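You operate a simulated robot arm through the tools that you are given. There is no shell and no other tool. Be economical: measure what you need, move in short steps, check, and stop when the job is done.

The job below is to be done with a simulated robot arm. You get a single attempt, and the scene is never put back.

TASK
Tape, clamp and cap the orange pipe nipple.
Fine: wraps as on the job card, in the winder's cup; clamped in the vice; the teal cap tight. Set down upright: what you pick out.

Only the result counts: the job must be done as asked and must still hold three seconds after the hand-in. Knocking over, shifting, dropping, spilling or breaking anything else fails it. Lids that push on must go on centred and level and be pressed home; caps that screw on are set level and turned clockwise until they are tight.

THE ROBOT
A 5-joint arm with a two-finger parallel gripper, fixed in place. Base frame: the origin is at the foot of the arm, x ahead of it, y to its left, z up; the work surface is at about z = 0. Lengths are in m, angles in rad, forces in N, time in s.
With the tool pointing down near the work surface it reaches from about 0.26 to 0.68 m from the base axis. Its first joint turns from -1.152 to 1.152 rad. The tool tilts only in the upright plane through the base axis and itself; it spins freely about its own axis. Payload 2.9 kg.
The tool frame sits at the grasp point between the pads (the TCP): z along the fingers, y along the line on which they close. The tips reach 0.03 m beyond it. The gripper opens to 0.11 m. The fingers are 0.02 m wide and 0.01 m thick; the gripper's body (0.048 by 0.112 m) begins 0.055 m behind the TCP.
Orientation is told as [roll, pitch, yaw] about the base's x, y, z axes, in that order, counted from this pose: with the fingers straight down and closing along the base's y, the tool's x points along the base's -x, its y along +y and its z along -z.

THE INTERFACE
- The arm moves only by the tool move_arm. Its argument "increments" is a list of rows, each a list of 3 entries, a list of its own where there are three numbers: the shift along the tool's x, y, z in m, then the turn, a rotation vector about the tool's x, y, z in rad, then the opening, from 0 (shut) to 1 (fully open). In form: [[[tx, ty, tz], [wx, wy, wz], claw], ...]. A call has 1 to 20 rows; each row shifts and turns the commanded pose from where the row before left it, along the tool's axes as they then stand. A row lasts 0.2 s, in which the tool goes at most 0.05 m and 0.15 rad; a call with a longer step from one row to the next is refused whole, and so is a gripper value outside its range. Where a pose cannot be reached the arm comes as near as it can. A force on the tool above 90 N (or 10 N above the force at the start of the call, whichever is more), or a blocked arm, ends the call early, and 0.2 s more pass. The fingers move at their own pace (about 0.108 m/s each) and stop on an object; they squeeze with about 39 N. The grip force told is the motor's: it shows also when the fingers shut on nothing. Time passes only in rows, and 0.2 s behind the last, so rows that do not move let the fingers close. It gives the time, the measured TCP pose, the force on the tool (base axes), the opening and the grip force at its end, in the units of the frame above (readings bear some noise), with the torque about the TCP (base axes, N m) and any sound that the robot's microphone picked up, and new pictures: "show" is both (left out), scene, wrist or none.
- Cameras (640 x 400 px; columns grow to the right, rows downward): "scene" is fixed at [0.0462, -0.4637, 0.5973]; the picture's right is [0.66, -0.75, 0.00], its down [-0.47, -0.41, -0.78] and it looks along [0.59, 0.51, -0.63] (base axes); focal length 297 px, centre (320, 200). "wrist" rides on the gripper at [0.072, 0.017, -0.103] in the tool frame; the picture's right is [-0.23, 0.97, 0.00], its down [-0.76, -0.18, -0.62] and it looks along [-0.61, -0.14, 0.78] (tool axes); focal length 222 px, centre (320, 200). There is no depth. A picture from a camera that has moved, and an enlarged one, comes with that camera's place and axes in the base frame and with its lens.
- inspect(camera, box): a new picture of the part [left, top, right, bottom] of that camera's present view, enlarged. No time passes.
- job_done(): hands the job in; it is judged then, once.

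Go step by step. Nothing tells you positions but the pictures and the camera data: compare them with the known pose of the tool, close in by small moves and look again before you grip or let go. The budget is 120 turns and 200 pictures, counting those below and the enlarged ones. Unless the task says otherwise, let go and move clear before handing in, and close with one line.

The tools are called by a JSON object that holds its "fn" and its "kwargs". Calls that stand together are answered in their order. move_arm: Moves the arm, as the interface text tells. Its arguments: {"type":"object","properties":{"increments":{"type":"array"},"show":{"type":"string","enum":["both","scene","wrist","none"]}},"required":["increments"]} The other tools are called the same way: inspect (camera, box) takes an enlarged picture of a part of a camera's view; job_done () hands the job in.

At the start:

```text
time_s: 0.0
position: [0.4505, -0.0874, 0.3685]
tcp_rot: [-0.001, 0.0, 0.001]
force: [-0.4, 0.0, 0.5]
torque: [-0.01, 0.0, -0.02]
finger_gap: 0.1099
grip_force: 0.1
```

scene: 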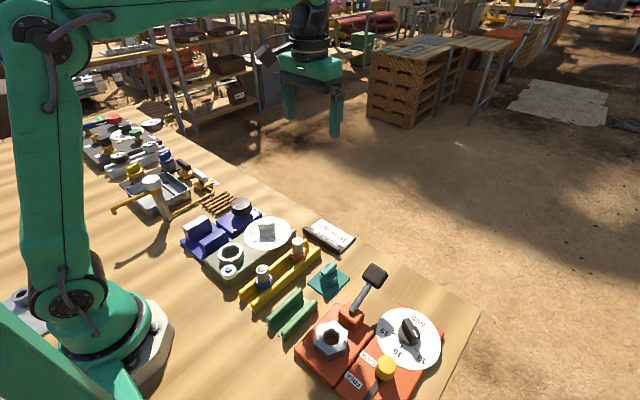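
wrist: 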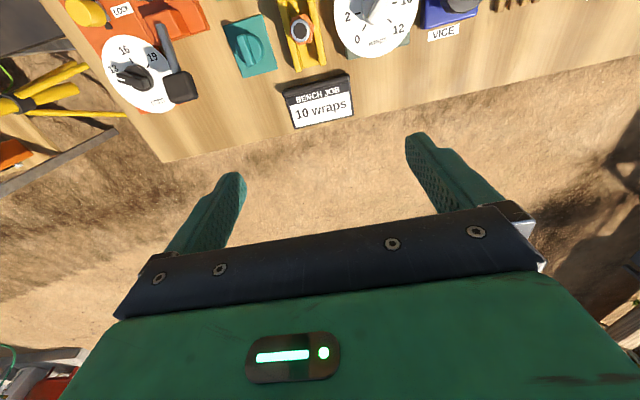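

I see a bench with several devices; the job card reads "10 wraps". I'll enlarge the relevant parts before moving.

{"fn": "inspect", "kwargs": {"camera": "scene", "box": [170, 180, 330, 280]}}

{"fn": "inspect", "kwargs": {"camera": "scene", "box": [280, 250, 460, 400]}}

{"fn": "inspect", "kwargs": {"camera": "scene", "box": [70, 105, 230, 225]}}

{"fn": "inspect", "kwargs": {"camera": "wrist", "box": [80, 0, 560, 140]}}

```text
4.00 times, centred on (250, 230) of scene
camera zoom: at [0.0462, -0.4637, 0.5973], right [0.66, -0.75, 0.0], down [-0.47, -0.41, -0.78], along [0.59, 0.51, -0.63], focal length 1188 px, centre (600, 80)
```

zoom: 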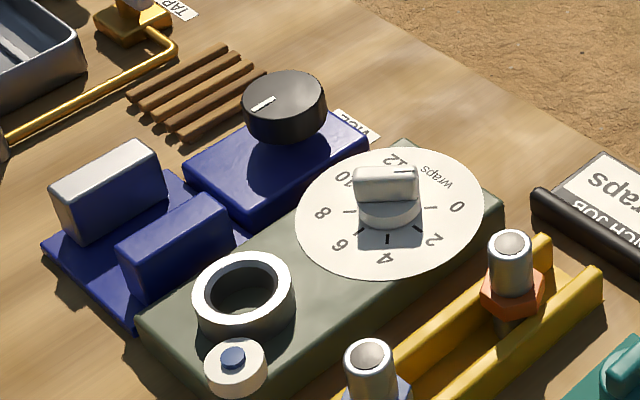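

```text
2.67 times, centred on (370, 325) of scene
camera zoom: at [0.0462, -0.4637, 0.5973], right [0.66, -0.75, 0.0], down [-0.47, -0.41, -0.78], along [0.59, 0.51, -0.63], focal length 792 px, centre (187, -133)
```

zoom: 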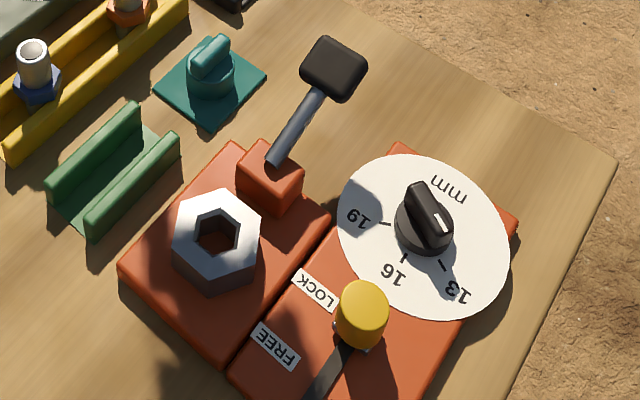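

```text
3.33 times, centred on (150, 165) of scene
camera zoom: at [0.0462, -0.4637, 0.5973], right [0.66, -0.75, 0.0], down [-0.47, -0.41, -0.78], along [0.59, 0.51, -0.63], focal length 990 px, centre (887, 317)
```

zoom: 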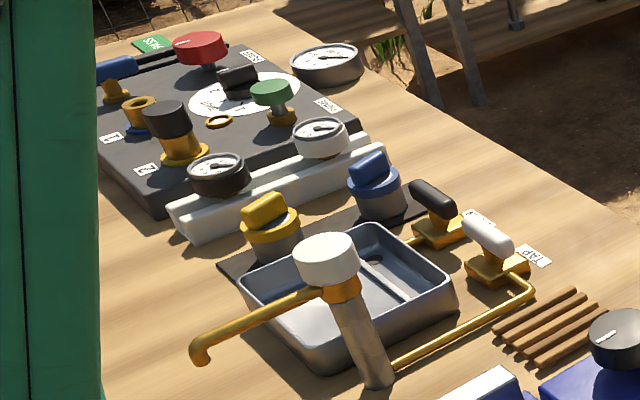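

```text
1.33 times, centred on (320, 70) of wrist
camera zoom: at [0.377, -0.0704, 0.4718], right [0.23, 0.97, 0.0], down [0.76, -0.18, 0.62], along [0.61, -0.14, -0.78], focal length 296 px, centre (320, 373)
```

zoom: 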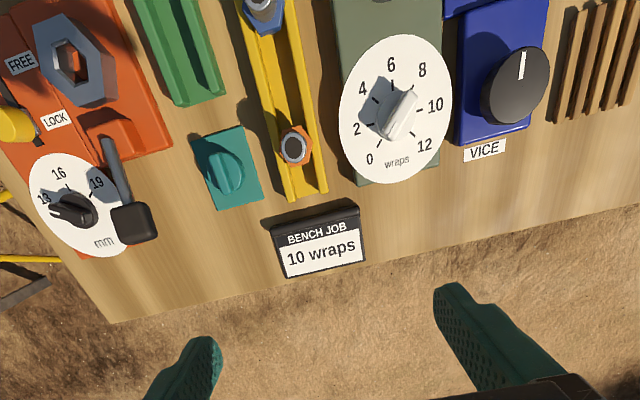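

The rack holds a blue and an orange nipple. The winder has a cup, a button and a wraps dial. The vice is blue with a knob, and the teal cap is on its pad. I'll go lower and back for a closer view.

{"fn": "move_arm", "kwargs": {"increments": [[[0.03, 0.01, 0.025], [0, 0, 0], 1], [[0.03, 0.01, 0.025], [0, 0, 0], 1], [[0.03, 0.01, 0.025], [0, 0, 0], 1], [[0.03, 0.01, 0.025], [0, 0, 0], 1]], "show": "wrist"}}

```text
time_s: 1.0
position: [0.3297, -0.0481, 0.2687]
tcp_rot: [-0.001, 0.001, 0.0]
force: [0.3, -0.2, 0.3]
torque: [0.01, 0.02, -0.02]
finger_gap: 0.1103
grip_force: 0.0
camera wrist: at [0.2565, -0.0316, 0.3726], right [0.23, 0.97, 0.0], down [0.76, -0.18, 0.62], along [0.61, -0.14, -0.78], focal length 222 px, centre (320, 200)
```

wrist: 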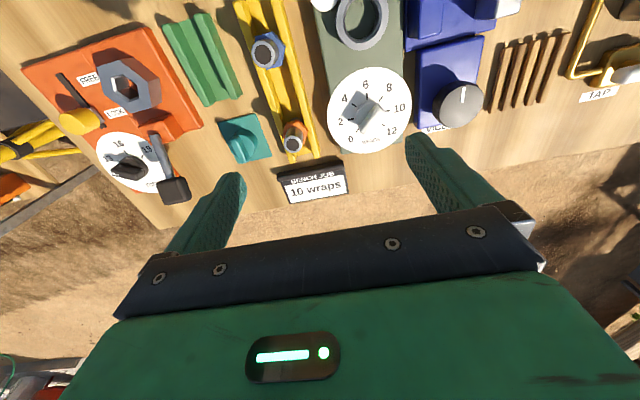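

I can see the parts at moderate range now. I'll enlarge to triangulate them.

{"fn": "inspect", "kwargs": {"camera": "wrist", "box": [220, 0, 420, 125]}}

{"fn": "inspect", "kwargs": {"camera": "wrist", "box": [320, 0, 520, 160]}}

{"fn": "inspect", "kwargs": {"camera": "scene", "box": [225, 210, 355, 300]}}

```text
3.20 times, centred on (320, 62) of wrist
camera zoom: at [0.2565, -0.0316, 0.3726], right [0.23, 0.97, 0.0], down [0.76, -0.18, 0.62], along [0.61, -0.14, -0.78], focal length 711 px, centre (320, 640)
```

zoom: 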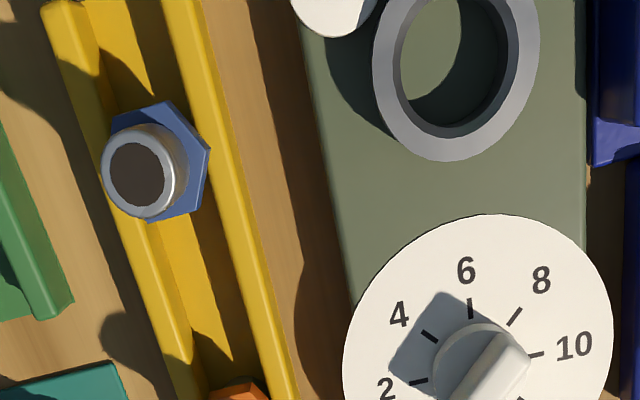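

```text
2.50 times, centred on (420, 80) of wrist
camera zoom: at [0.2565, -0.0316, 0.3726], right [0.23, 0.97, 0.0], down [0.76, -0.18, 0.62], along [0.61, -0.14, -0.78], focal length 555 px, centre (70, 500)
```

zoom: 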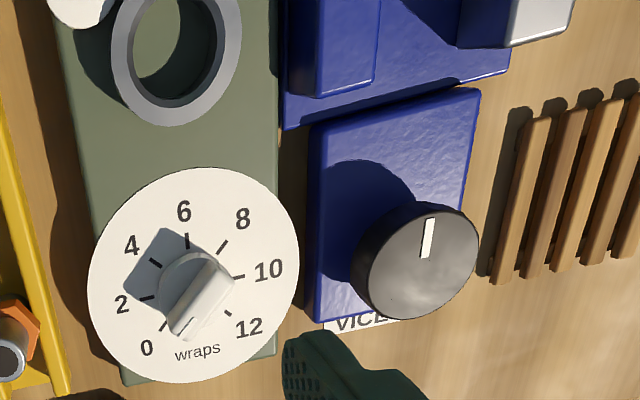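

```text
4.44 times, centred on (290, 255) of scene
camera zoom: at [0.0462, -0.4637, 0.5973], right [0.66, -0.75, 0.0], down [-0.47, -0.41, -0.78], along [0.59, 0.51, -0.63], focal length 1320 px, centre (453, -44)
```

zoom: 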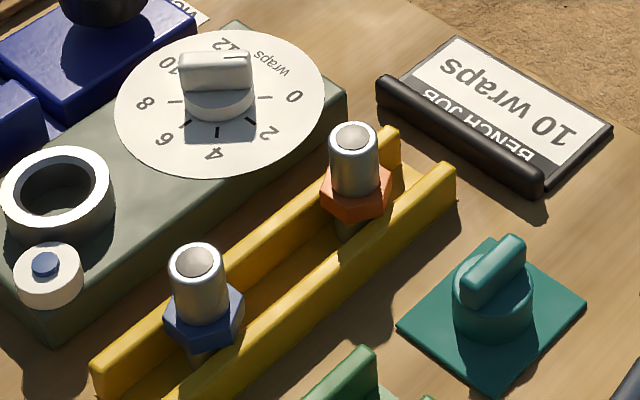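

Rough positions: orange nipple top (0.387, -0.098, 0.063), cup (0.268, 0.017), dial (0.37, 0.018), vice jaws (0.27, 0.13), vice knob (0.39, 0.13), teal cap (0.388, -0.198). I'll look at the vice and winder from closer in.

{"fn": "move_arm", "kwargs": {"increments": [[[0.015, 0.045, 0.01], [0, 0, 0], 1], [[0.015, 0.045, 0.01], [0, 0, 0], 1], [[0.01, 0.045, 0.01], [0, 0, 0], 1], [[0.01, 0.035, 0.01], [0, 0, 0], 1]], "show": "wrist"}}

```text
time_s: 2.0
position: [0.281, 0.1225, 0.2252]
tcp_rot: [-0.001, 0.002, -0.003]
force: [-0.8, -0.4, 0.9]
torque: [0.0, 0.03, 0.0]
finger_gap: 0.1102
grip_force: 0.0
camera wrist: at [0.2076, 0.1396, 0.3304], right [0.23, 0.97, 0.0], down [0.76, -0.18, 0.62], along [0.61, -0.14, -0.78], focal length 222 px, centre (320, 200)
```

wrist: 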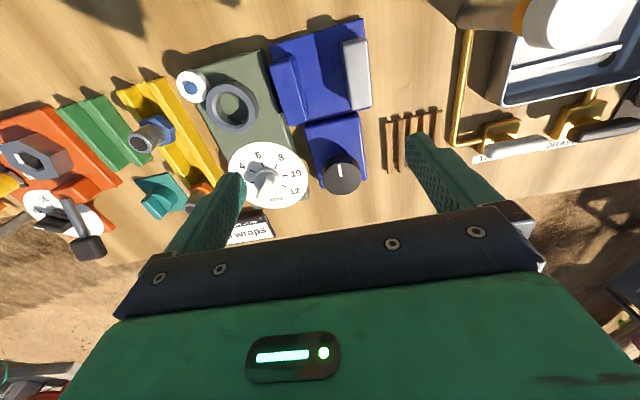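

{"fn": "inspect", "kwargs": {"camera": "wrist", "box": [225, 10, 417, 210]}}

{"fn": "inspect", "kwargs": {"camera": "wrist", "box": [100, 40, 320, 220]}}

```text
2.00 times, centred on (321, 110) of wrist
camera zoom: at [0.2076, 0.1396, 0.3304], right [0.23, 0.97, 0.0], down [0.76, -0.18, 0.62], along [0.61, -0.14, -0.78], focal length 444 px, centre (318, 380)
```

zoom: 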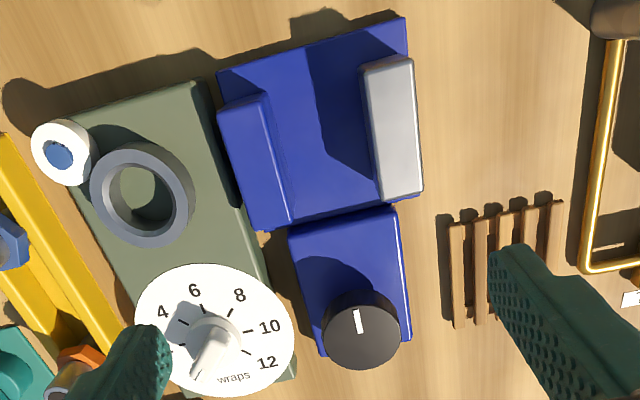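

```text
2.22 times, centred on (210, 130) of wrist
camera zoom: at [0.2076, 0.1396, 0.3304], right [0.23, 0.97, 0.0], down [0.76, -0.18, 0.62], along [0.61, -0.14, -0.78], focal length 494 px, centre (564, 356)
```

zoom: 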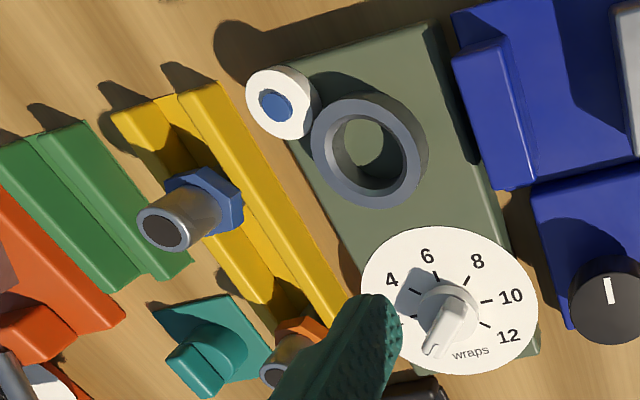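

The dial ticks fit a 45° spacing about (0.380, 0.016). The pointer seems to sit at 0, so 10 is 225° clockwise. I'll go above the dial and align the fingers with the bar.

{"fn": "move_arm", "kwargs": {"increments": [[[-0.033, -0.035, 0.01], [0, 0, 0], 0.6], [[-0.033, -0.035, 0.02], [0, 0, 0], 0.5], [[-0.033, -0.036, 0.02], [0, 0, 0], 0.4], [[0, 0, 0.02], [0, 0, 0.131], 0.4], [[0, 0, 0.02], [0, 0, 0.131], 0.4], [[0, 0, 0], [0, 0, 0.131], 0.4], [[0, 0, 0], [0, 0, 0.131], 0.4], [[0, 0, 0], [0, 0, 0.131], 0.4], [[0, 0, 0], [0, 0, 0.131], 0.4]], "show": "both"}}

```text
refused: row 2 steps farther than a row can; nothing moved
```

{"fn": "move_arm", "kwargs": {"increments": [[[-0.033, -0.035, 0.01], [0, 0, 0], 0.6], [[-0.033, -0.035, 0.01], [0, 0, 0], 0.5], [[-0.033, -0.036, 0.01], [0, 0, 0], 0.4], [[0, 0, 0.03], [0, 0, 0.131], 0.4], [[0, 0, 0.03], [0, 0, 0.131], 0.4], [[0, 0, 0], [0, 0, 0.131], 0.4], [[0, 0, 0], [0, 0, 0.131], 0.4], [[0, 0, 0], [0, 0, 0.131], 0.4], [[0, 0, 0], [0, 0, 0.131], 0.4]], "show": "both"}}

```text
time_s: 4.0
position: [0.3794, 0.0159, 0.1369]
tcp_rot: [0.0, 0.0, -0.789]
force: [0.3, 0.3, -0.2]
torque: [0.04, -0.02, -0.04]
finger_gap: 0.0439
grip_force: 0.1
camera wrist: at [0.3395, 0.08, 0.2418], right [0.85, 0.53, 0.0], down [0.41, -0.67, 0.62], along [0.33, -0.53, -0.78], focal length 222 px, centre (320, 200)
```

scene: 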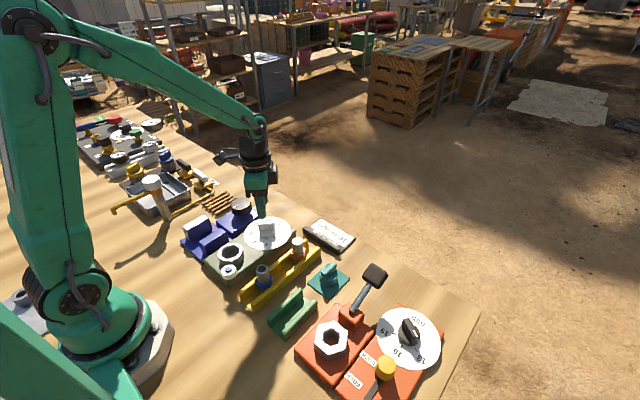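
wrist: 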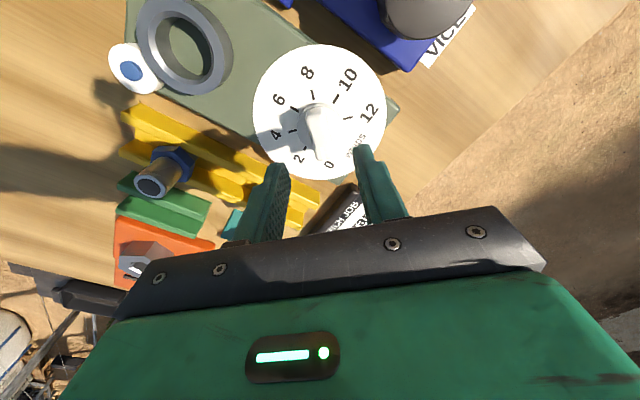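

{"fn": "inspect", "kwargs": {"camera": "wrist", "box": [240, 40, 400, 180]}}

{"fn": "inspect", "kwargs": {"camera": "scene", "box": [240, 190, 320, 260]}}

```text
2.86 times, centred on (320, 110) of wrist
camera zoom: at [0.3395, 0.08, 0.2418], right [0.85, 0.53, 0.0], down [0.41, -0.67, 0.62], along [0.33, -0.53, -0.78], focal length 635 px, centre (320, 457)
```

zoom: 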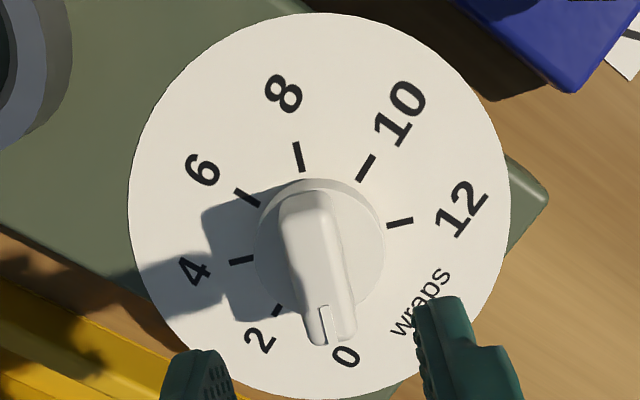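

```text
5.71 times, centred on (280, 225) of scene
camera zoom: at [0.0462, -0.4637, 0.5973], right [0.66, -0.75, 0.0], down [-0.47, -0.41, -0.78], along [0.59, 0.51, -0.63], focal length 1697 px, centre (549, 57)
```

zoom: 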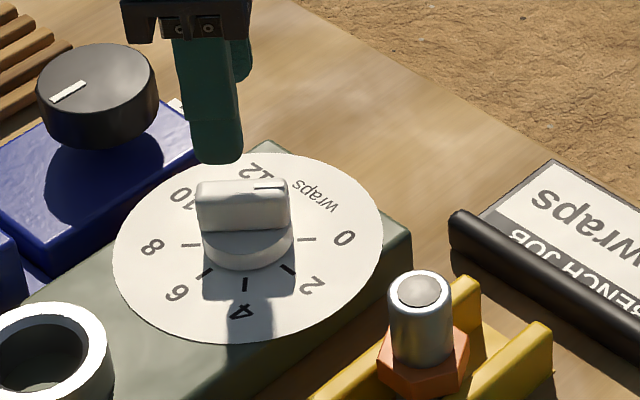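

The pointer is at 0 and the bar axis lines up with the fingers. I'll lower onto the bar and grip it.

{"fn": "move_arm", "kwargs": {"increments": [[[-0.0012, -0.0005, 0.03], [0, 0, 0], 0.4], [[0, 0, 0.03], [0, 0, 0], 0.4], [[0, 0, 0], [0, 0, 0], 0.4]], "show": "both"}}

```text
time_s: 4.8
position: [0.3803, 0.0147, 0.0789]
tcp_rot: [-0.002, 0.002, -0.787]
force: [-0.7, -0.9, -0.1]
torque: [0.02, 0.0, -0.02]
finger_gap: 0.0441
grip_force: 0.0
camera wrist: at [0.3395, 0.0792, 0.1814], right [0.85, 0.53, 0.0], down [0.41, -0.66, 0.62], along [0.33, -0.53, -0.78], focal length 222 px, centre (320, 200)
```

scene: 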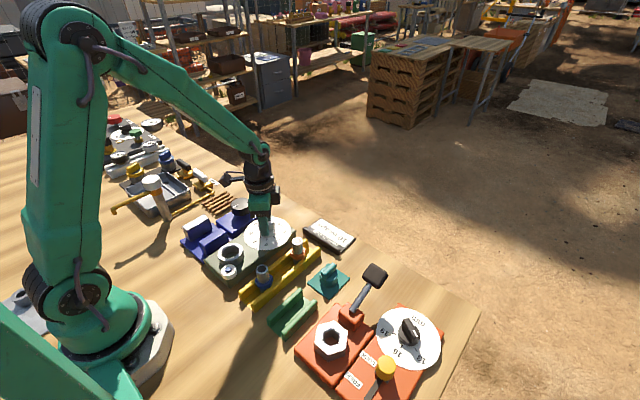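
wrist: 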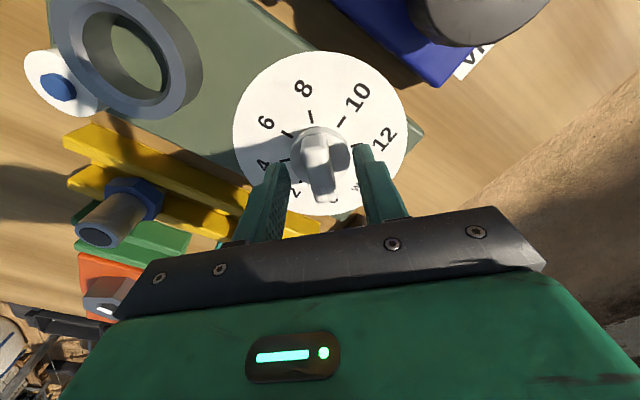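

{"fn": "move_arm", "kwargs": {"increments": [[[0, 0, 0.006], [0, 0, 0], 0.4], [[0, 0, 0], [0, 0, 0], 0.0], [[0, 0, 0], [0, 0, 0], 0.0], [[0, 0, 0], [0, 0, 0.13], 0.0], [[0, 0, 0], [0, 0, 0.13], 0.0]], "show": "wrist"}}

```text
time_s: 6.0
position: [0.3806, 0.0155, 0.0726]
tcp_rot: [0.0, -0.001, -1.047]
force: [-1.3, 6.5, 7.3]
torque: [0.28, 0.18, 0.02]
finger_gap: 0.0415
grip_force: 45.0
camera wrist: at [0.3573, 0.0871, 0.1759], right [0.96, 0.29, 0.0], down [0.23, -0.75, 0.62], along [0.18, -0.6, -0.78], focal length 222 px, centre (320, 200)
```

wrist: 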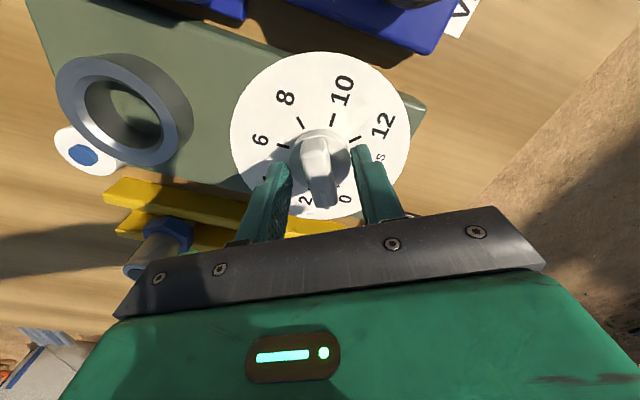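

The fingers gripped the round base (0.041 gap), and the knob follows the turn. I'll regrip higher, on the bar itself, for certainty.

{"fn": "move_arm", "kwargs": {"increments": [[[0, 0, 0], [0, 0, 0], 0.45], [[0, 0, -0.01], [0, 0, 0], 0.45], [[0, 0, 0], [0, 0, 0], 0], [[0, 0, 0], [0, 0, 0], 0], [[0, 0, 0], [0, 0, 0], 0]], "show": "wrist"}}

```text
time_s: 7.2
position: [0.3796, 0.015, 0.0819]
tcp_rot: [0.003, -0.001, -1.046]
force: [10.1, 5.7, -12.9]
torque: [0.37, -0.03, -0.01]
finger_gap: 0.0157
grip_force: 44.8
camera wrist: at [0.3572, 0.0868, 0.1862], right [0.96, 0.29, 0.0], down [0.23, -0.75, 0.62], along [0.18, -0.6, -0.78], focal length 222 px, centre (320, 200)
```

wrist: 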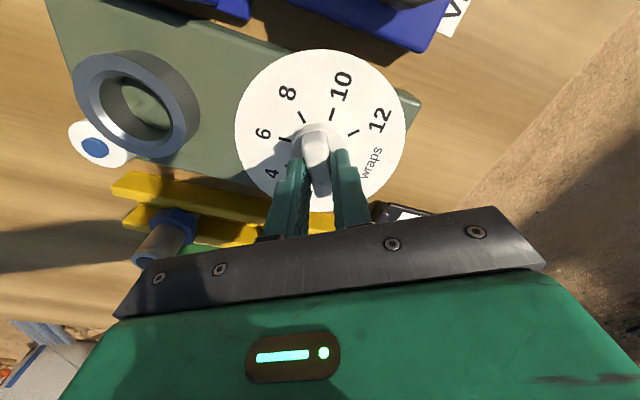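

{"fn": "move_arm", "kwargs": {"increments": [[[0, 0, 0], [0, 0, 0.141], 0], [[0, 0, 0], [0, 0, 0.141], 0], [[0, 0, 0], [0, 0, 0.141], 0], [[0, 0, 0], [0, 0, 0.141], 0], [[0, 0, 0], [0, 0, 0.141], 0], [[0, 0, 0], [0, 0, 0.141], 0], [[0, 0, 0], [0, 0, 0.141], 0], [[0, 0, 0], [0, 0, 0.141], 0], [[0, 0, 0], [0, 0, 0.141], 0], [[0, 0, 0], [0, 0, 0.141], 0], [[0, 0, 0], [0, 0, 0.141], 0], [[0, 0, 0], [0, 0, 0.141], 0], [[0, 0, 0], [0, 0, 0.141], 0], [[0, 0, 0], [0, 0, 0.141], 0], [[0, 0, 0], [0, 0, 0.141], 0], [[0, 0, 0], [0, 0, 0.141], 0], [[0, 0, 0], [0, 0, 0.141], 0], [[0, 0, 0], [0, 0, 0.141], 0]], "show": "wrist"}}

```text
time_s: 10.2
position: [0.3817, 0.0152, 0.0833]
tcp_rot: [-0.001, 0.001, -2.968]
force: [-6.7, 54.7, 4.8]
torque: [1.25, 0.12, -0.03]
finger_gap: 0.0158
grip_force: 45.2
out of reach, approached as far as the arm can: row 14, 15
stopped in row 15: the force on the tool passed its limit at 112 N (the readings are from after the stop); the commanded pose is now the measured one
camera wrist: at [0.4537, 0.0111, 0.1863], right [-0.06, -1.0, 0.0], down [-0.78, 0.04, 0.62], along [-0.62, 0.04, -0.78], focal length 222 px, centre (320, 200)
```

wrist: 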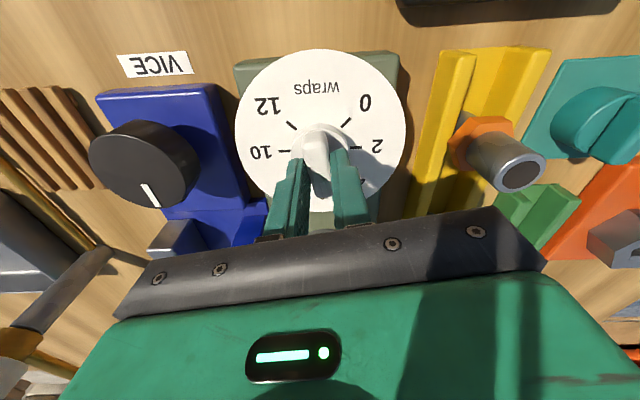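

The wrist hit its spin limit, so I'll release, lift, unwind half a turn and regrip.

{"fn": "move_arm", "kwargs": {"increments": [[[0, 0, 0], [0, 0, 0], 0.3], [[0, 0, 0], [0, 0, 0], 0.4], [[0, 0, -0.04], [0, 0, 0], 0.4], [[0, 0, 0], [0, 0, -0.149], 0.4], [[0, 0, 0], [0, 0, -0.149], 0.4], [[0, 0, 0], [0, 0, -0.149], 0.4], [[0, 0, 0], [0, 0, -0.149], 0.4], [[0, 0, 0], [0, 0, -0.149], 0.4], [[0, 0, 0], [0, 0, -0.149], 0.4], [[0, 0, 0], [0, 0, -0.149], 0.4], [[0, 0, 0], [0, 0, -0.149], 0.4], [[0, 0, 0], [0, 0, -0.149], 0.4], [[0, 0, 0], [0, 0, -0.149], 0.4], [[0, 0, 0], [0, 0, -0.149], 0.4], [[0, 0, 0], [0, 0, -0.149], 0.4], [[0, 0, 0], [0, 0, -0.149], 0.4], [[0, 0, 0], [0, 0, -0.149], 0.4], [[0, 0, 0], [0, 0, -0.149], 0.4], [[0, 0, 0], [0, 0, -0.149], 0.4], [[0, 0, 0], [0, 0, -0.149], 0.4]], "show": "none"}}

{"fn": "move_arm", "kwargs": {"increments": [[[0, 0, 0], [0, 0, -0.149], 0.4], [[0, 0, 0], [0, 0, -0.149], 0.4], [[0, 0, 0], [0, 0, -0.149], 0.4], [[0, 0, 0], [0, 0, -0.149], 0.4], [[0, 0, 0], [0, 0, 0], 0.4]], "show": "wrist"}}

```text
time_s: 14.4
position: [0.3811, 0.0121, 0.1226]
tcp_rot: [0.002, -0.003, -0.441]
force: [0.1, 0.5, 0.5]
torque: [0.0, -0.02, 0.0]
finger_gap: 0.044
grip_force: 0.1
```

```text
time_s: 15.6
position: [0.3803, 0.012, 0.1221]
tcp_rot: [0.002, -0.003, 0.153]
force: [0.0, 0.1, -0.8]
torque: [0.01, 0.05, 0.01]
finger_gap: 0.0441
grip_force: 0.0
camera wrist: at [0.3054, 0.0176, 0.2258], right [0.07, 1.0, 0.0], down [0.78, -0.06, 0.63], along [0.62, -0.05, -0.78], focal length 222 px, centre (320, 200)
```

wrist: 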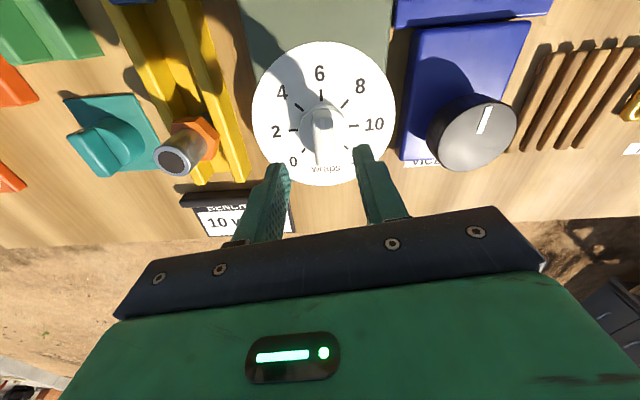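

{"fn": "move_arm", "kwargs": {"increments": [[[0, 0.003, 0.02], [0, 0, 0], 0.4], [[0, 0, 0.019], [0, 0, 0], 0.4], [[0, 0, 0], [0, 0, 0], 0], [[0, 0, 0], [0, 0, 0], 0], [[0, 0, 0], [0, 0, 0], 0]], "show": "none"}}

{"fn": "move_arm", "kwargs": {"increments": [[[0, 0, 0], [0, 0, 0.1437], 0], [[0, 0, 0], [0, 0, 0.1437], 0], [[0, 0, 0], [0, 0, 0.1437], 0], [[0, 0, 0], [0, 0, 0.1437], 0], [[0, 0, 0], [0, 0, 0.1437], 0], [[0, 0, 0], [0, 0, 0.1437], 0], [[0, 0, 0], [0, 0, 0.1437], 0], [[0, 0, 0], [0, 0, 0.1437], 0], [[0, 0, 0], [0, 0, 0.1437], 0], [[0, 0, 0], [0, 0, 0.1437], 0], [[0, 0, 0], [0, 0, 0.1437], 0], [[0, 0, 0], [0, 0, 0.1437], 0], [[0, 0, 0], [0, 0, 0], 0]], "show": "wrist"}}

```text
time_s: 16.8
position: [0.3802, 0.015, 0.0826]
tcp_rot: [0.0, 0.0, 0.155]
force: [-10.8, 37.5, 3.7]
torque: [0.88, 0.51, 0.01]
finger_gap: 0.0157
grip_force: 45.0
```

```text
time_s: 19.6
position: [0.3802, 0.0142, 0.0837]
tcp_rot: [0.002, 0.002, -1.572]
force: [-13.2, 31.6, -8.5]
torque: [0.63, 0.42, -0.02]
finger_gap: 0.0156
grip_force: 45.4
camera wrist: at [0.3962, 0.0878, 0.1867], right [0.97, -0.23, 0.0], down [-0.18, -0.76, 0.62], along [-0.14, -0.61, -0.78], focal length 222 px, centre (320, 200)
```

wrist: 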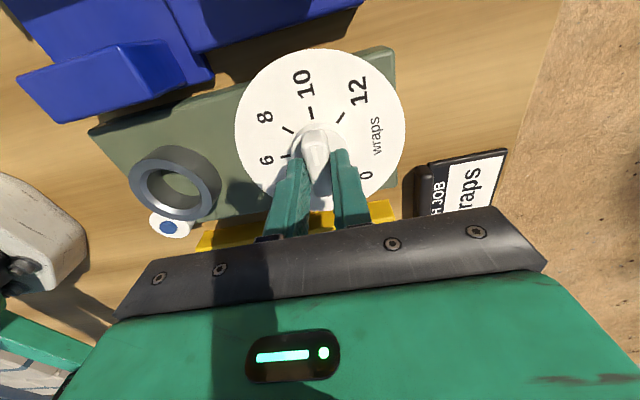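

{"fn": "move_arm", "kwargs": {"increments": [[[0, 0, 0], [0, 0, 0], 0.3], [[0, 0, 0], [0, 0, 0], 0.4], [[0, 0, -0.04], [0, 0, 0], 0.4], [[0, 0, -0.04], [0, 0, 0], 0.4], [[0, 0, 0], [0, 0, 0], 0.4]], "show": "wrist"}}

{"fn": "inspect", "kwargs": {"camera": "wrist", "box": [250, 20, 410, 160]}}

{"fn": "inspect", "kwargs": {"camera": "scene", "box": [240, 190, 320, 260]}}

```text
time_s: 20.8
position: [0.3798, 0.0139, 0.1645]
tcp_rot: [0.001, 0.0, -1.571]
force: [-0.3, 0.3, -0.8]
torque: [0.01, 0.0, -0.01]
finger_gap: 0.044
grip_force: 0.0
camera wrist: at [0.3958, 0.0858, 0.2681], right [0.97, -0.23, 0.0], down [-0.18, -0.76, 0.62], along [-0.14, -0.61, -0.78], focal length 222 px, centre (320, 200)
```

wrist: 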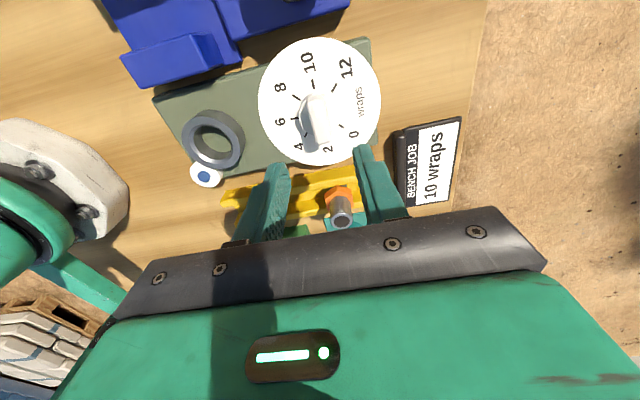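

```text
2.86 times, centred on (330, 90) of wrist
camera zoom: at [0.3958, 0.0858, 0.2681], right [0.97, -0.23, 0.0], down [-0.18, -0.76, 0.62], along [-0.14, -0.61, -0.78], focal length 635 px, centre (291, 514)
```

zoom: 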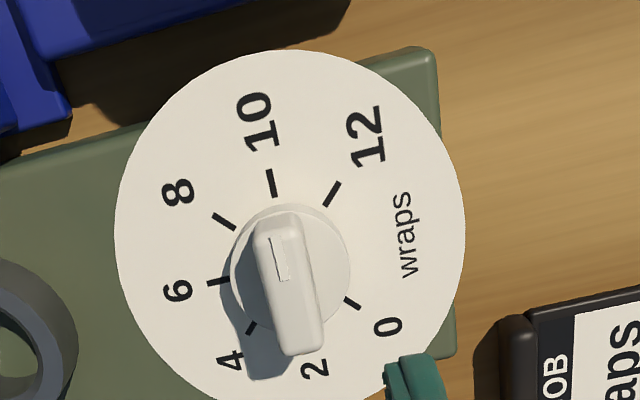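

```text
5.71 times, centred on (280, 225) of scene
camera zoom: at [0.0462, -0.4637, 0.5973], right [0.66, -0.75, 0.0], down [-0.47, -0.41, -0.78], along [0.59, 0.51, -0.63], focal length 1697 px, centre (549, 57)
```

zoom: 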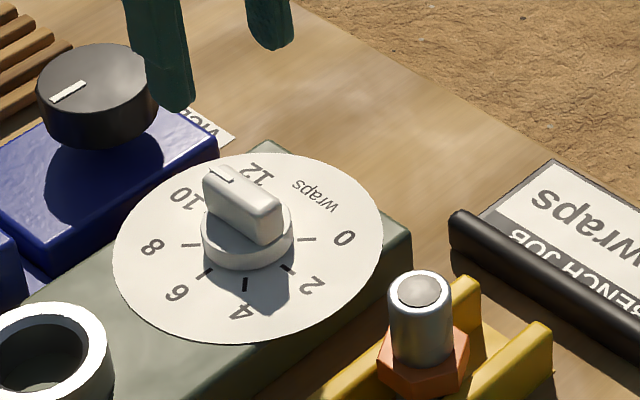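

The dial now reads 10. Next is the orange nipple: I'll move above it with the fingers closing along x.

{"fn": "move_arm", "kwargs": {"increments": [[[-0.04, 0.003, 0.0], [0, 0, 0], 0.5], [[-0.04, 0.002, 0.01], [0, 0, 0], 0.5], [[-0.032, 0.002, 0.02], [0, 0, 0], 0.5], [[0, 0, 0], [0, 0, 0], 0.5]], "show": "both"}}

{"fn": "inspect", "kwargs": {"camera": "wrist", "box": [240, 40, 400, 180]}}

{"fn": "inspect", "kwargs": {"camera": "scene", "box": [260, 205, 340, 275]}}

```text
time_s: 21.8
position: [0.3877, -0.1001, 0.1334]
tcp_rot: [0.003, -0.001, -1.571]
force: [0.2, 0.4, -0.2]
torque: [-0.05, 0.04, 0.02]
finger_gap: 0.0551
grip_force: 0.0
camera wrist: at [0.4046, -0.027, 0.2373], right [0.97, -0.23, 0.0], down [-0.18, -0.76, 0.62], along [-0.14, -0.61, -0.78], focal length 222 px, centre (320, 200)
```

scene: 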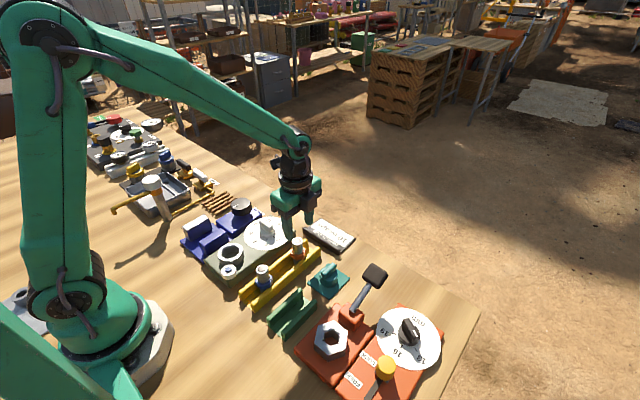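
wrist: 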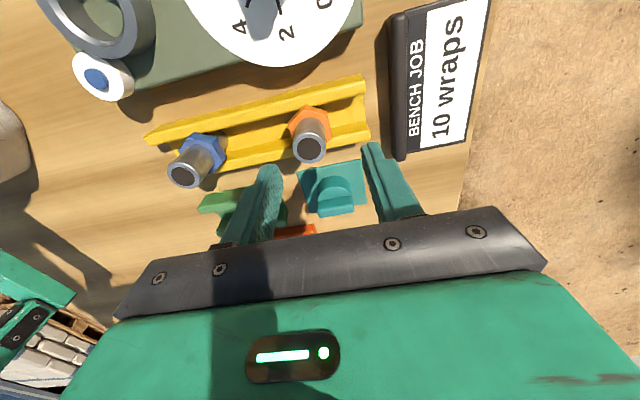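

```text
2.86 times, centred on (320, 110) of wrist
camera zoom: at [0.4046, -0.027, 0.2373], right [0.97, -0.23, 0.0], down [-0.18, -0.76, 0.62], along [-0.14, -0.61, -0.78], focal length 635 px, centre (320, 457)
```

zoom: 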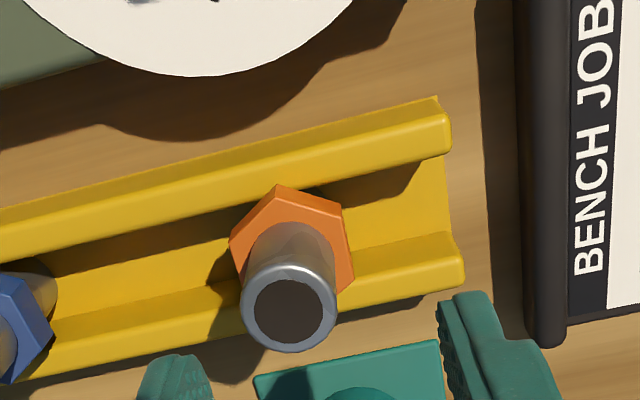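

```text
5.71 times, centred on (300, 240) of scene
camera zoom: at [0.0462, -0.4637, 0.5973], right [0.66, -0.75, 0.0], down [-0.47, -0.41, -0.78], along [0.59, 0.51, -0.63], focal length 1697 px, centre (434, -29)
```

zoom: 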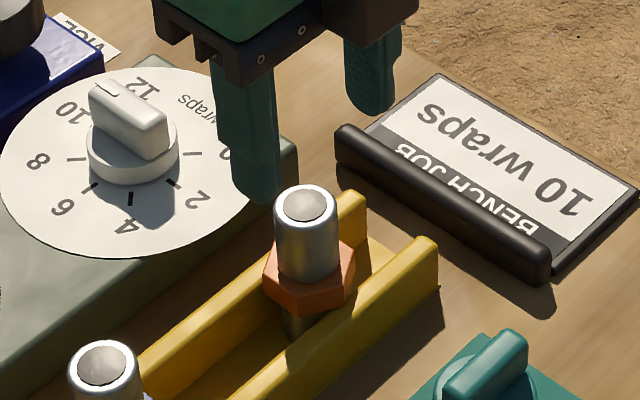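

{"fn": "move_arm", "kwargs": {"increments": [[[-0.0012, -0.0062, 0.02], [0, 0, 0], 0.5], [[0, 0, 0.025], [0, 0, 0], 0.5], [[0, 0, 0], [0, 0, 0], 0.5]], "show": "wrist"}}

{"fn": "inspect", "kwargs": {"camera": "scene", "box": [260, 205, 340, 275]}}

```text
time_s: 22.6
position: [0.3809, -0.0989, 0.0891]
tcp_rot: [0.004, -0.001, -1.57]
force: [-0.3, -0.6, -0.5]
torque: [-0.02, -0.02, 0.0]
finger_gap: 0.0551
grip_force: 0.1
camera wrist: at [0.3973, -0.0267, 0.1926], right [0.97, -0.23, 0.0], down [-0.18, -0.76, 0.62], along [-0.14, -0.61, -0.78], focal length 222 px, centre (320, 200)
```

wrist: 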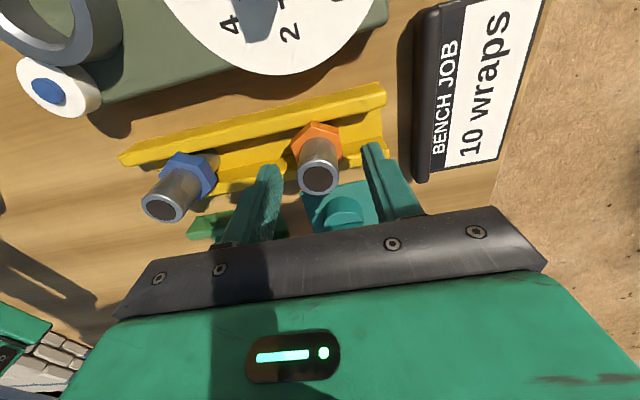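

```text
5.71 times, centred on (300, 240) of scene
camera zoom: at [0.0462, -0.4637, 0.5973], right [0.66, -0.75, 0.0], down [-0.47, -0.41, -0.78], along [0.59, 0.51, -0.63], focal length 1697 px, centre (434, -29)
```

zoom: 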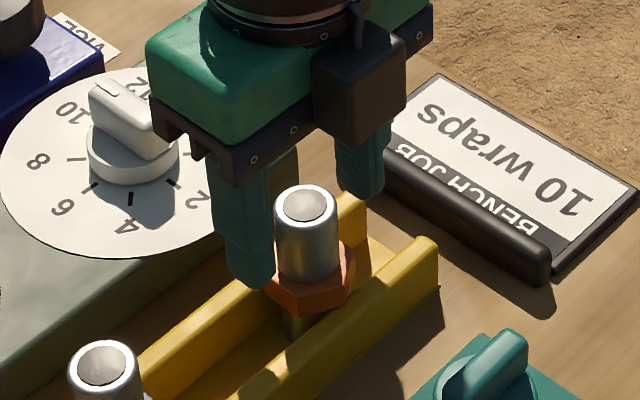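

{"fn": "move_arm", "kwargs": {"increments": [[[-0.004, -0.0015, 0.006], [0, 0, 0], 0.5], [[0, 0, 0.004], [0, 0, 0], 0.5], [[0, 0, 0], [0, 0, 0], 0.5]], "show": "wrist"}}

{"fn": "inspect", "kwargs": {"camera": "wrist", "box": [240, 90, 400, 230]}}

{"fn": "inspect", "kwargs": {"camera": "scene", "box": [260, 205, 340, 275]}}

```text
time_s: 23.4
position: [0.3804, -0.103, 0.0785]
tcp_rot: [0.002, 0.002, -1.571]
force: [0.1, 0.1, 1.1]
torque: [0.01, 0.02, 0.02]
finger_gap: 0.0552
grip_force: 0.1
camera wrist: at [0.3963, -0.0303, 0.182], right [0.97, -0.23, 0.0], down [-0.18, -0.76, 0.62], along [-0.14, -0.61, -0.78], focal length 222 px, centre (320, 200)
```

wrist: 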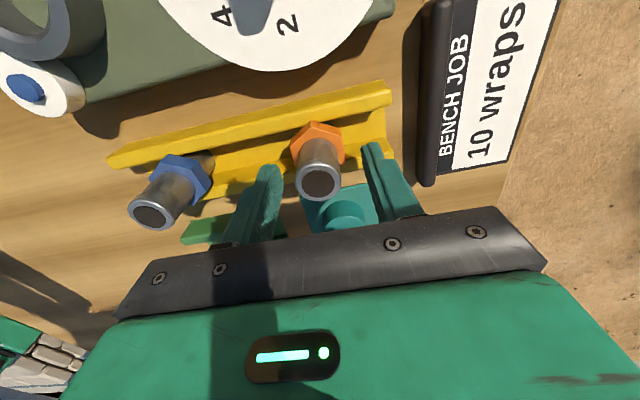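

```text
2.86 times, centred on (320, 160) of wrist
camera zoom: at [0.3963, -0.0303, 0.182], right [0.97, -0.23, 0.0], down [-0.18, -0.76, 0.62], along [-0.14, -0.61, -0.78], focal length 635 px, centre (320, 314)
```

zoom: 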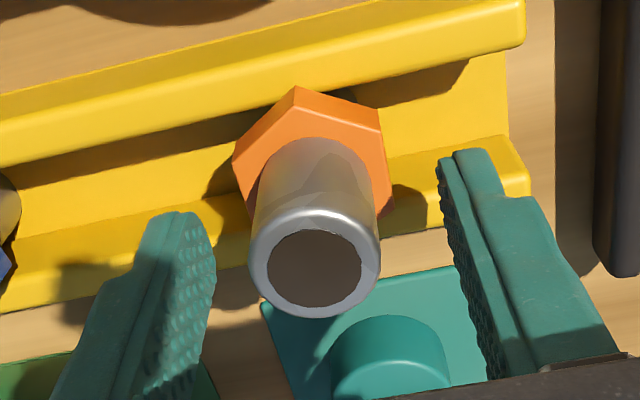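

```text
5.71 times, centred on (300, 240) of scene
camera zoom: at [0.0462, -0.4637, 0.5973], right [0.66, -0.75, 0.0], down [-0.47, -0.41, -0.78], along [0.59, 0.51, -0.63], focal length 1697 px, centre (434, -29)
```

zoom: 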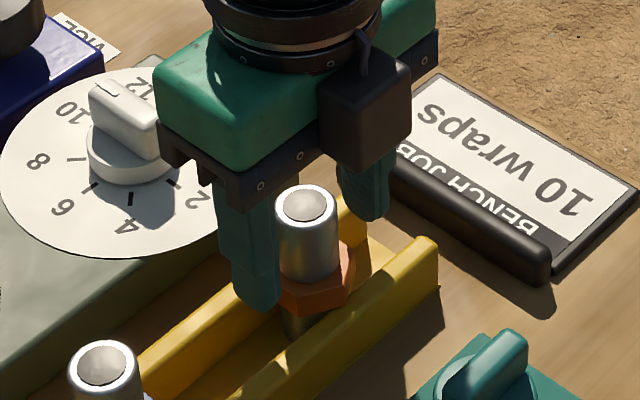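

The nipple is centred between the fingers, with the tips above the hex. I'll grip it.

{"fn": "move_arm", "kwargs": {"increments": [[[0, -0.001, 0], [0, 0, 0], 0.35], [[0, 0, 0], [0, 0, 0], 0.2], [[0, 0, 0], [0, 0, 0], 0.1], [[0, 0, 0], [0, 0, 0], 0.1], [[0, 0, 0], [0, 0, 0], 0.1]], "show": "wrist"}}

```text
time_s: 24.6
position: [0.3792, -0.1028, 0.079]
tcp_rot: [0.002, 0.001, -1.572]
force: [-0.5, 0.1, 0.5]
torque: [-0.04, 0.06, 0.02]
finger_gap: 0.0261
grip_force: 39.7
camera wrist: at [0.3953, -0.0303, 0.1818], right [0.97, -0.23, 0.0], down [-0.18, -0.76, 0.62], along [-0.14, -0.61, -0.78], focal length 222 px, centre (320, 200)
```

wrist: 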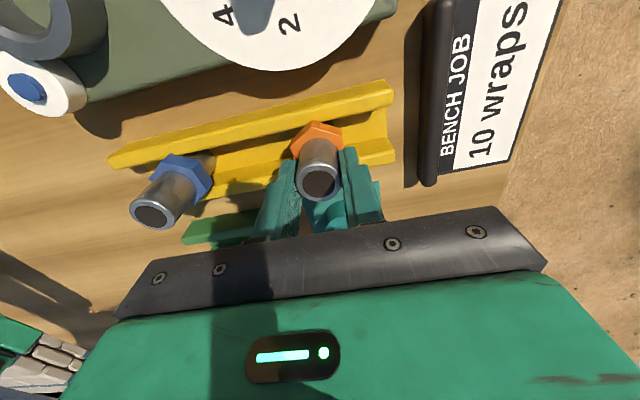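

{"fn": "move_arm", "kwargs": {"increments": [[[0, 0, -0.01], [0, 0, 0], 0], [[0, 0, -0.03], [0, 0, 0], 0], [[0, 0, -0.03], [0, 0, 0], 0], [[0.03, -0.028, -0.01], [0, 0, 0], 0], [[0.03, -0.028, 0], [0, 0, 0], 0], [[0.03, -0.028, 0], [0, 0, 0], 0], [[0.029, -0.028, 0], [0, 0, 0], 0], [[0, 0, 0], [0, 0, 0], 0]], "show": "both"}}

{"fn": "inspect", "kwargs": {"camera": "wrist", "box": [240, 40, 400, 240]}}

{"fn": "inspect", "kwargs": {"camera": "scene", "box": [190, 190, 300, 290]}}

```text
time_s: 26.4
position: [0.2657, 0.0184, 0.1589]
tcp_rot: [0.005, 0.001, -1.573]
force: [0.0, 0.4, -2.3]
torque: [-0.02, -0.06, 0.0]
finger_gap: 0.0262
grip_force: 38.4
camera wrist: at [0.2822, 0.0903, 0.2632], right [0.97, -0.23, 0.0], down [-0.18, -0.76, 0.62], along [-0.14, -0.61, -0.78], focal length 222 px, centre (320, 200)
```

scene: 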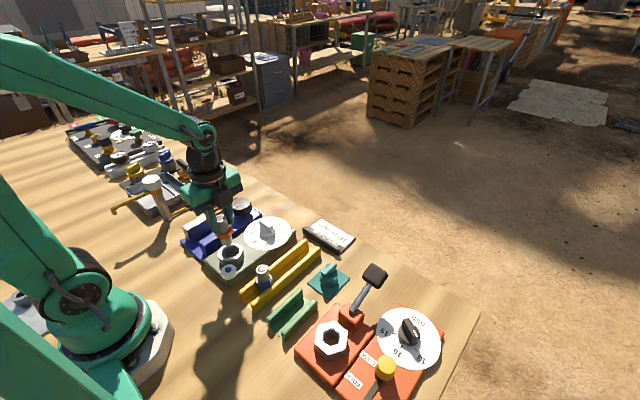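
wrist: 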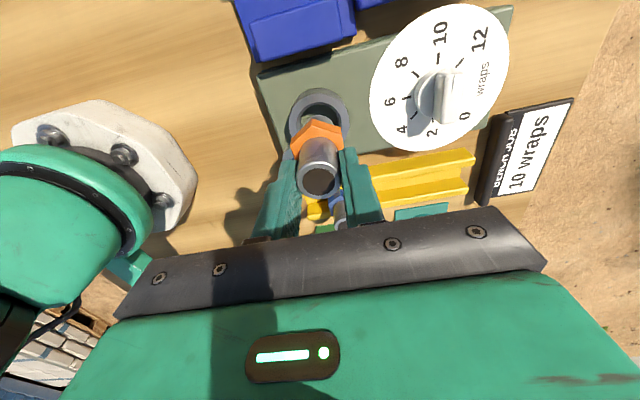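

```text
2.00 times, centred on (320, 140) of wrist
camera zoom: at [0.2822, 0.0903, 0.2632], right [0.97, -0.23, 0.0], down [-0.18, -0.76, 0.62], along [-0.14, -0.61, -0.78], focal length 444 px, centre (320, 320)
```

zoom: 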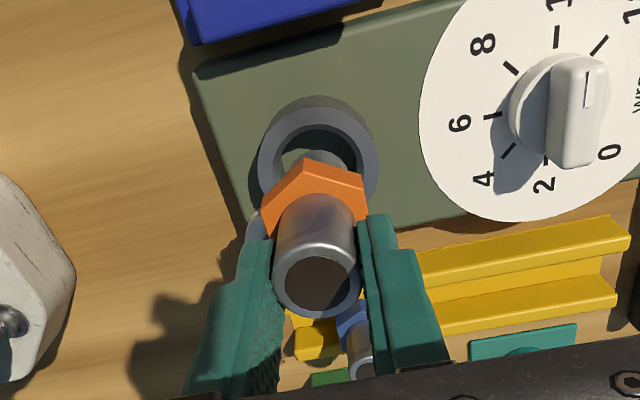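

```text
4.00 times, centred on (245, 240) of scene
camera zoom: at [0.0462, -0.4636, 0.5973], right [0.66, -0.75, 0.0], down [-0.47, -0.41, -0.78], along [0.59, 0.51, -0.63], focal length 1188 px, centre (620, 40)
```

zoom: 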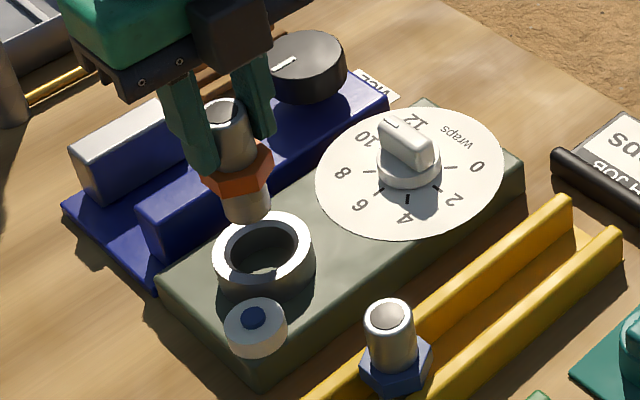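

The cup is at about (0.2655, 0.0165) with its rim near z = 0.039. I'll lower part way and check alignment.

{"fn": "move_arm", "kwargs": {"increments": [[[-0.001, 0.0005, 0.02], [0, 0, 0], 0], [[0, 0, 0.021], [0, 0, 0], 0], [[0, 0, 0], [0, 0, 0], 0]], "show": "wrist"}}

{"fn": "inspect", "kwargs": {"camera": "wrist", "box": [240, 60, 400, 240]}}

{"fn": "inspect", "kwargs": {"camera": "scene", "box": [195, 210, 275, 290]}}

```text
time_s: 27.2
position: [0.2669, 0.0142, 0.1171]
tcp_rot: [0.003, -0.001, -1.57]
force: [0.2, 0.6, -2.5]
torque: [-0.01, 0.0, -0.01]
finger_gap: 0.0261
grip_force: 39.3
camera wrist: at [0.2837, 0.0881, 0.2205], right [0.97, -0.23, 0.0], down [-0.18, -0.76, 0.62], along [-0.14, -0.61, -0.78], focal length 222 px, centre (320, 200)
```

wrist: 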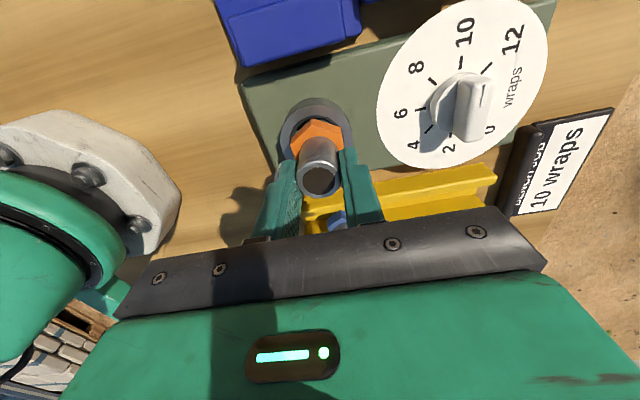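

```text
2.22 times, centred on (320, 150) of wrist
camera zoom: at [0.2837, 0.0881, 0.2205], right [0.97, -0.23, 0.0], down [-0.18, -0.76, 0.62], along [-0.14, -0.61, -0.78], focal length 494 px, centre (320, 311)
```

zoom: 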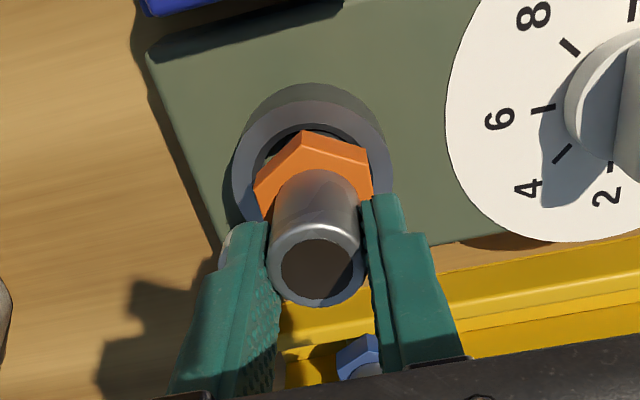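

```text
5.00 times, centred on (235, 250) of scene
camera zoom: at [0.0462, -0.4637, 0.5973], right [0.66, -0.75, 0.0], down [-0.47, -0.41, -0.78], along [0.59, 0.51, -0.63], focal length 1485 px, centre (745, -50)
```

zoom: 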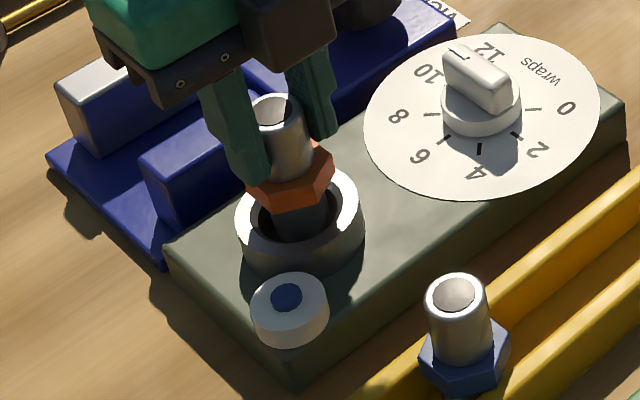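

{"fn": "move_arm", "kwargs": {"increments": [[[0.001, -0.002, 0.01], [0, 0, 0], 0], [[0, 0, 0.012], [0, 0, 0], 0], [[0, 0, 0.004], [0, 0, 0], 0], [[0, 0, 0], [0, 0, 0], 0]], "show": "wrist"}}

{"fn": "inspect", "kwargs": {"camera": "scene", "box": [195, 210, 275, 290]}}

{"fn": "inspect", "kwargs": {"camera": "wrist", "box": [240, 60, 400, 240]}}

```text
time_s: 27.8
position: [0.2679, 0.0169, 0.103]
tcp_rot: [0.01, -0.001, -1.573]
force: [-5.7, 0.6, 17.1]
torque: [0.14, 0.55, 0.01]
finger_gap: 0.0261
grip_force: 38.9
stopped in row 3: the force on the tool passed its limit at 131 N (the readings are from after the stop); the commanded pose is now the measured one
camera wrist: at [0.2836, 0.0894, 0.2068], right [0.97, -0.23, 0.01], down [-0.18, -0.76, 0.62], along [-0.14, -0.61, -0.78], focal length 222 px, centre (320, 200)
```

wrist: 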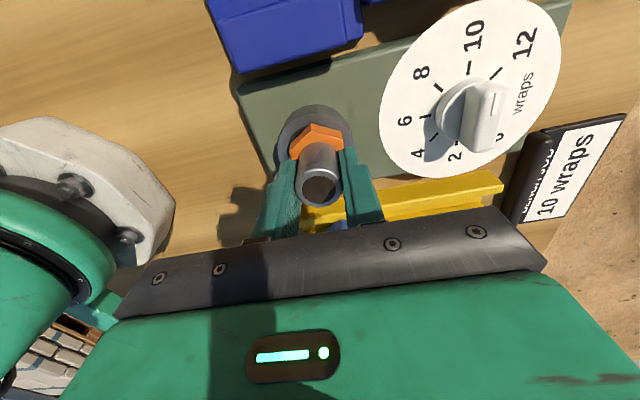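

```text
5.00 times, centred on (235, 250) of scene
camera zoom: at [0.0462, -0.4637, 0.5973], right [0.66, -0.75, 0.0], down [-0.47, -0.41, -0.78], along [0.59, 0.51, -0.63], focal length 1485 px, centre (745, -50)
```

zoom: 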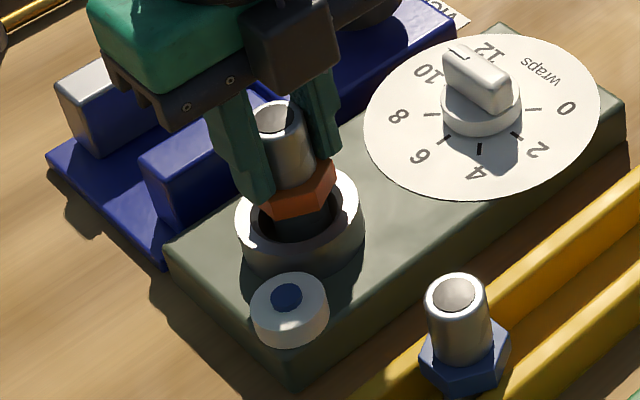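

```text
2.22 times, centred on (320, 150) of wrist
camera zoom: at [0.2836, 0.0894, 0.2068], right [0.97, -0.23, 0.01], down [-0.18, -0.76, 0.62], along [-0.14, -0.61, -0.78], focal length 494 px, centre (320, 311)
```

zoom: 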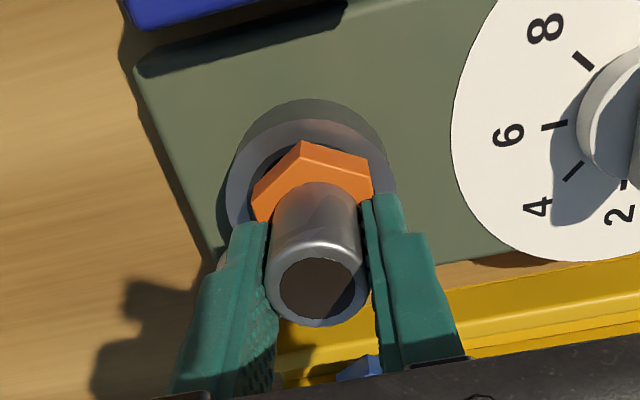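

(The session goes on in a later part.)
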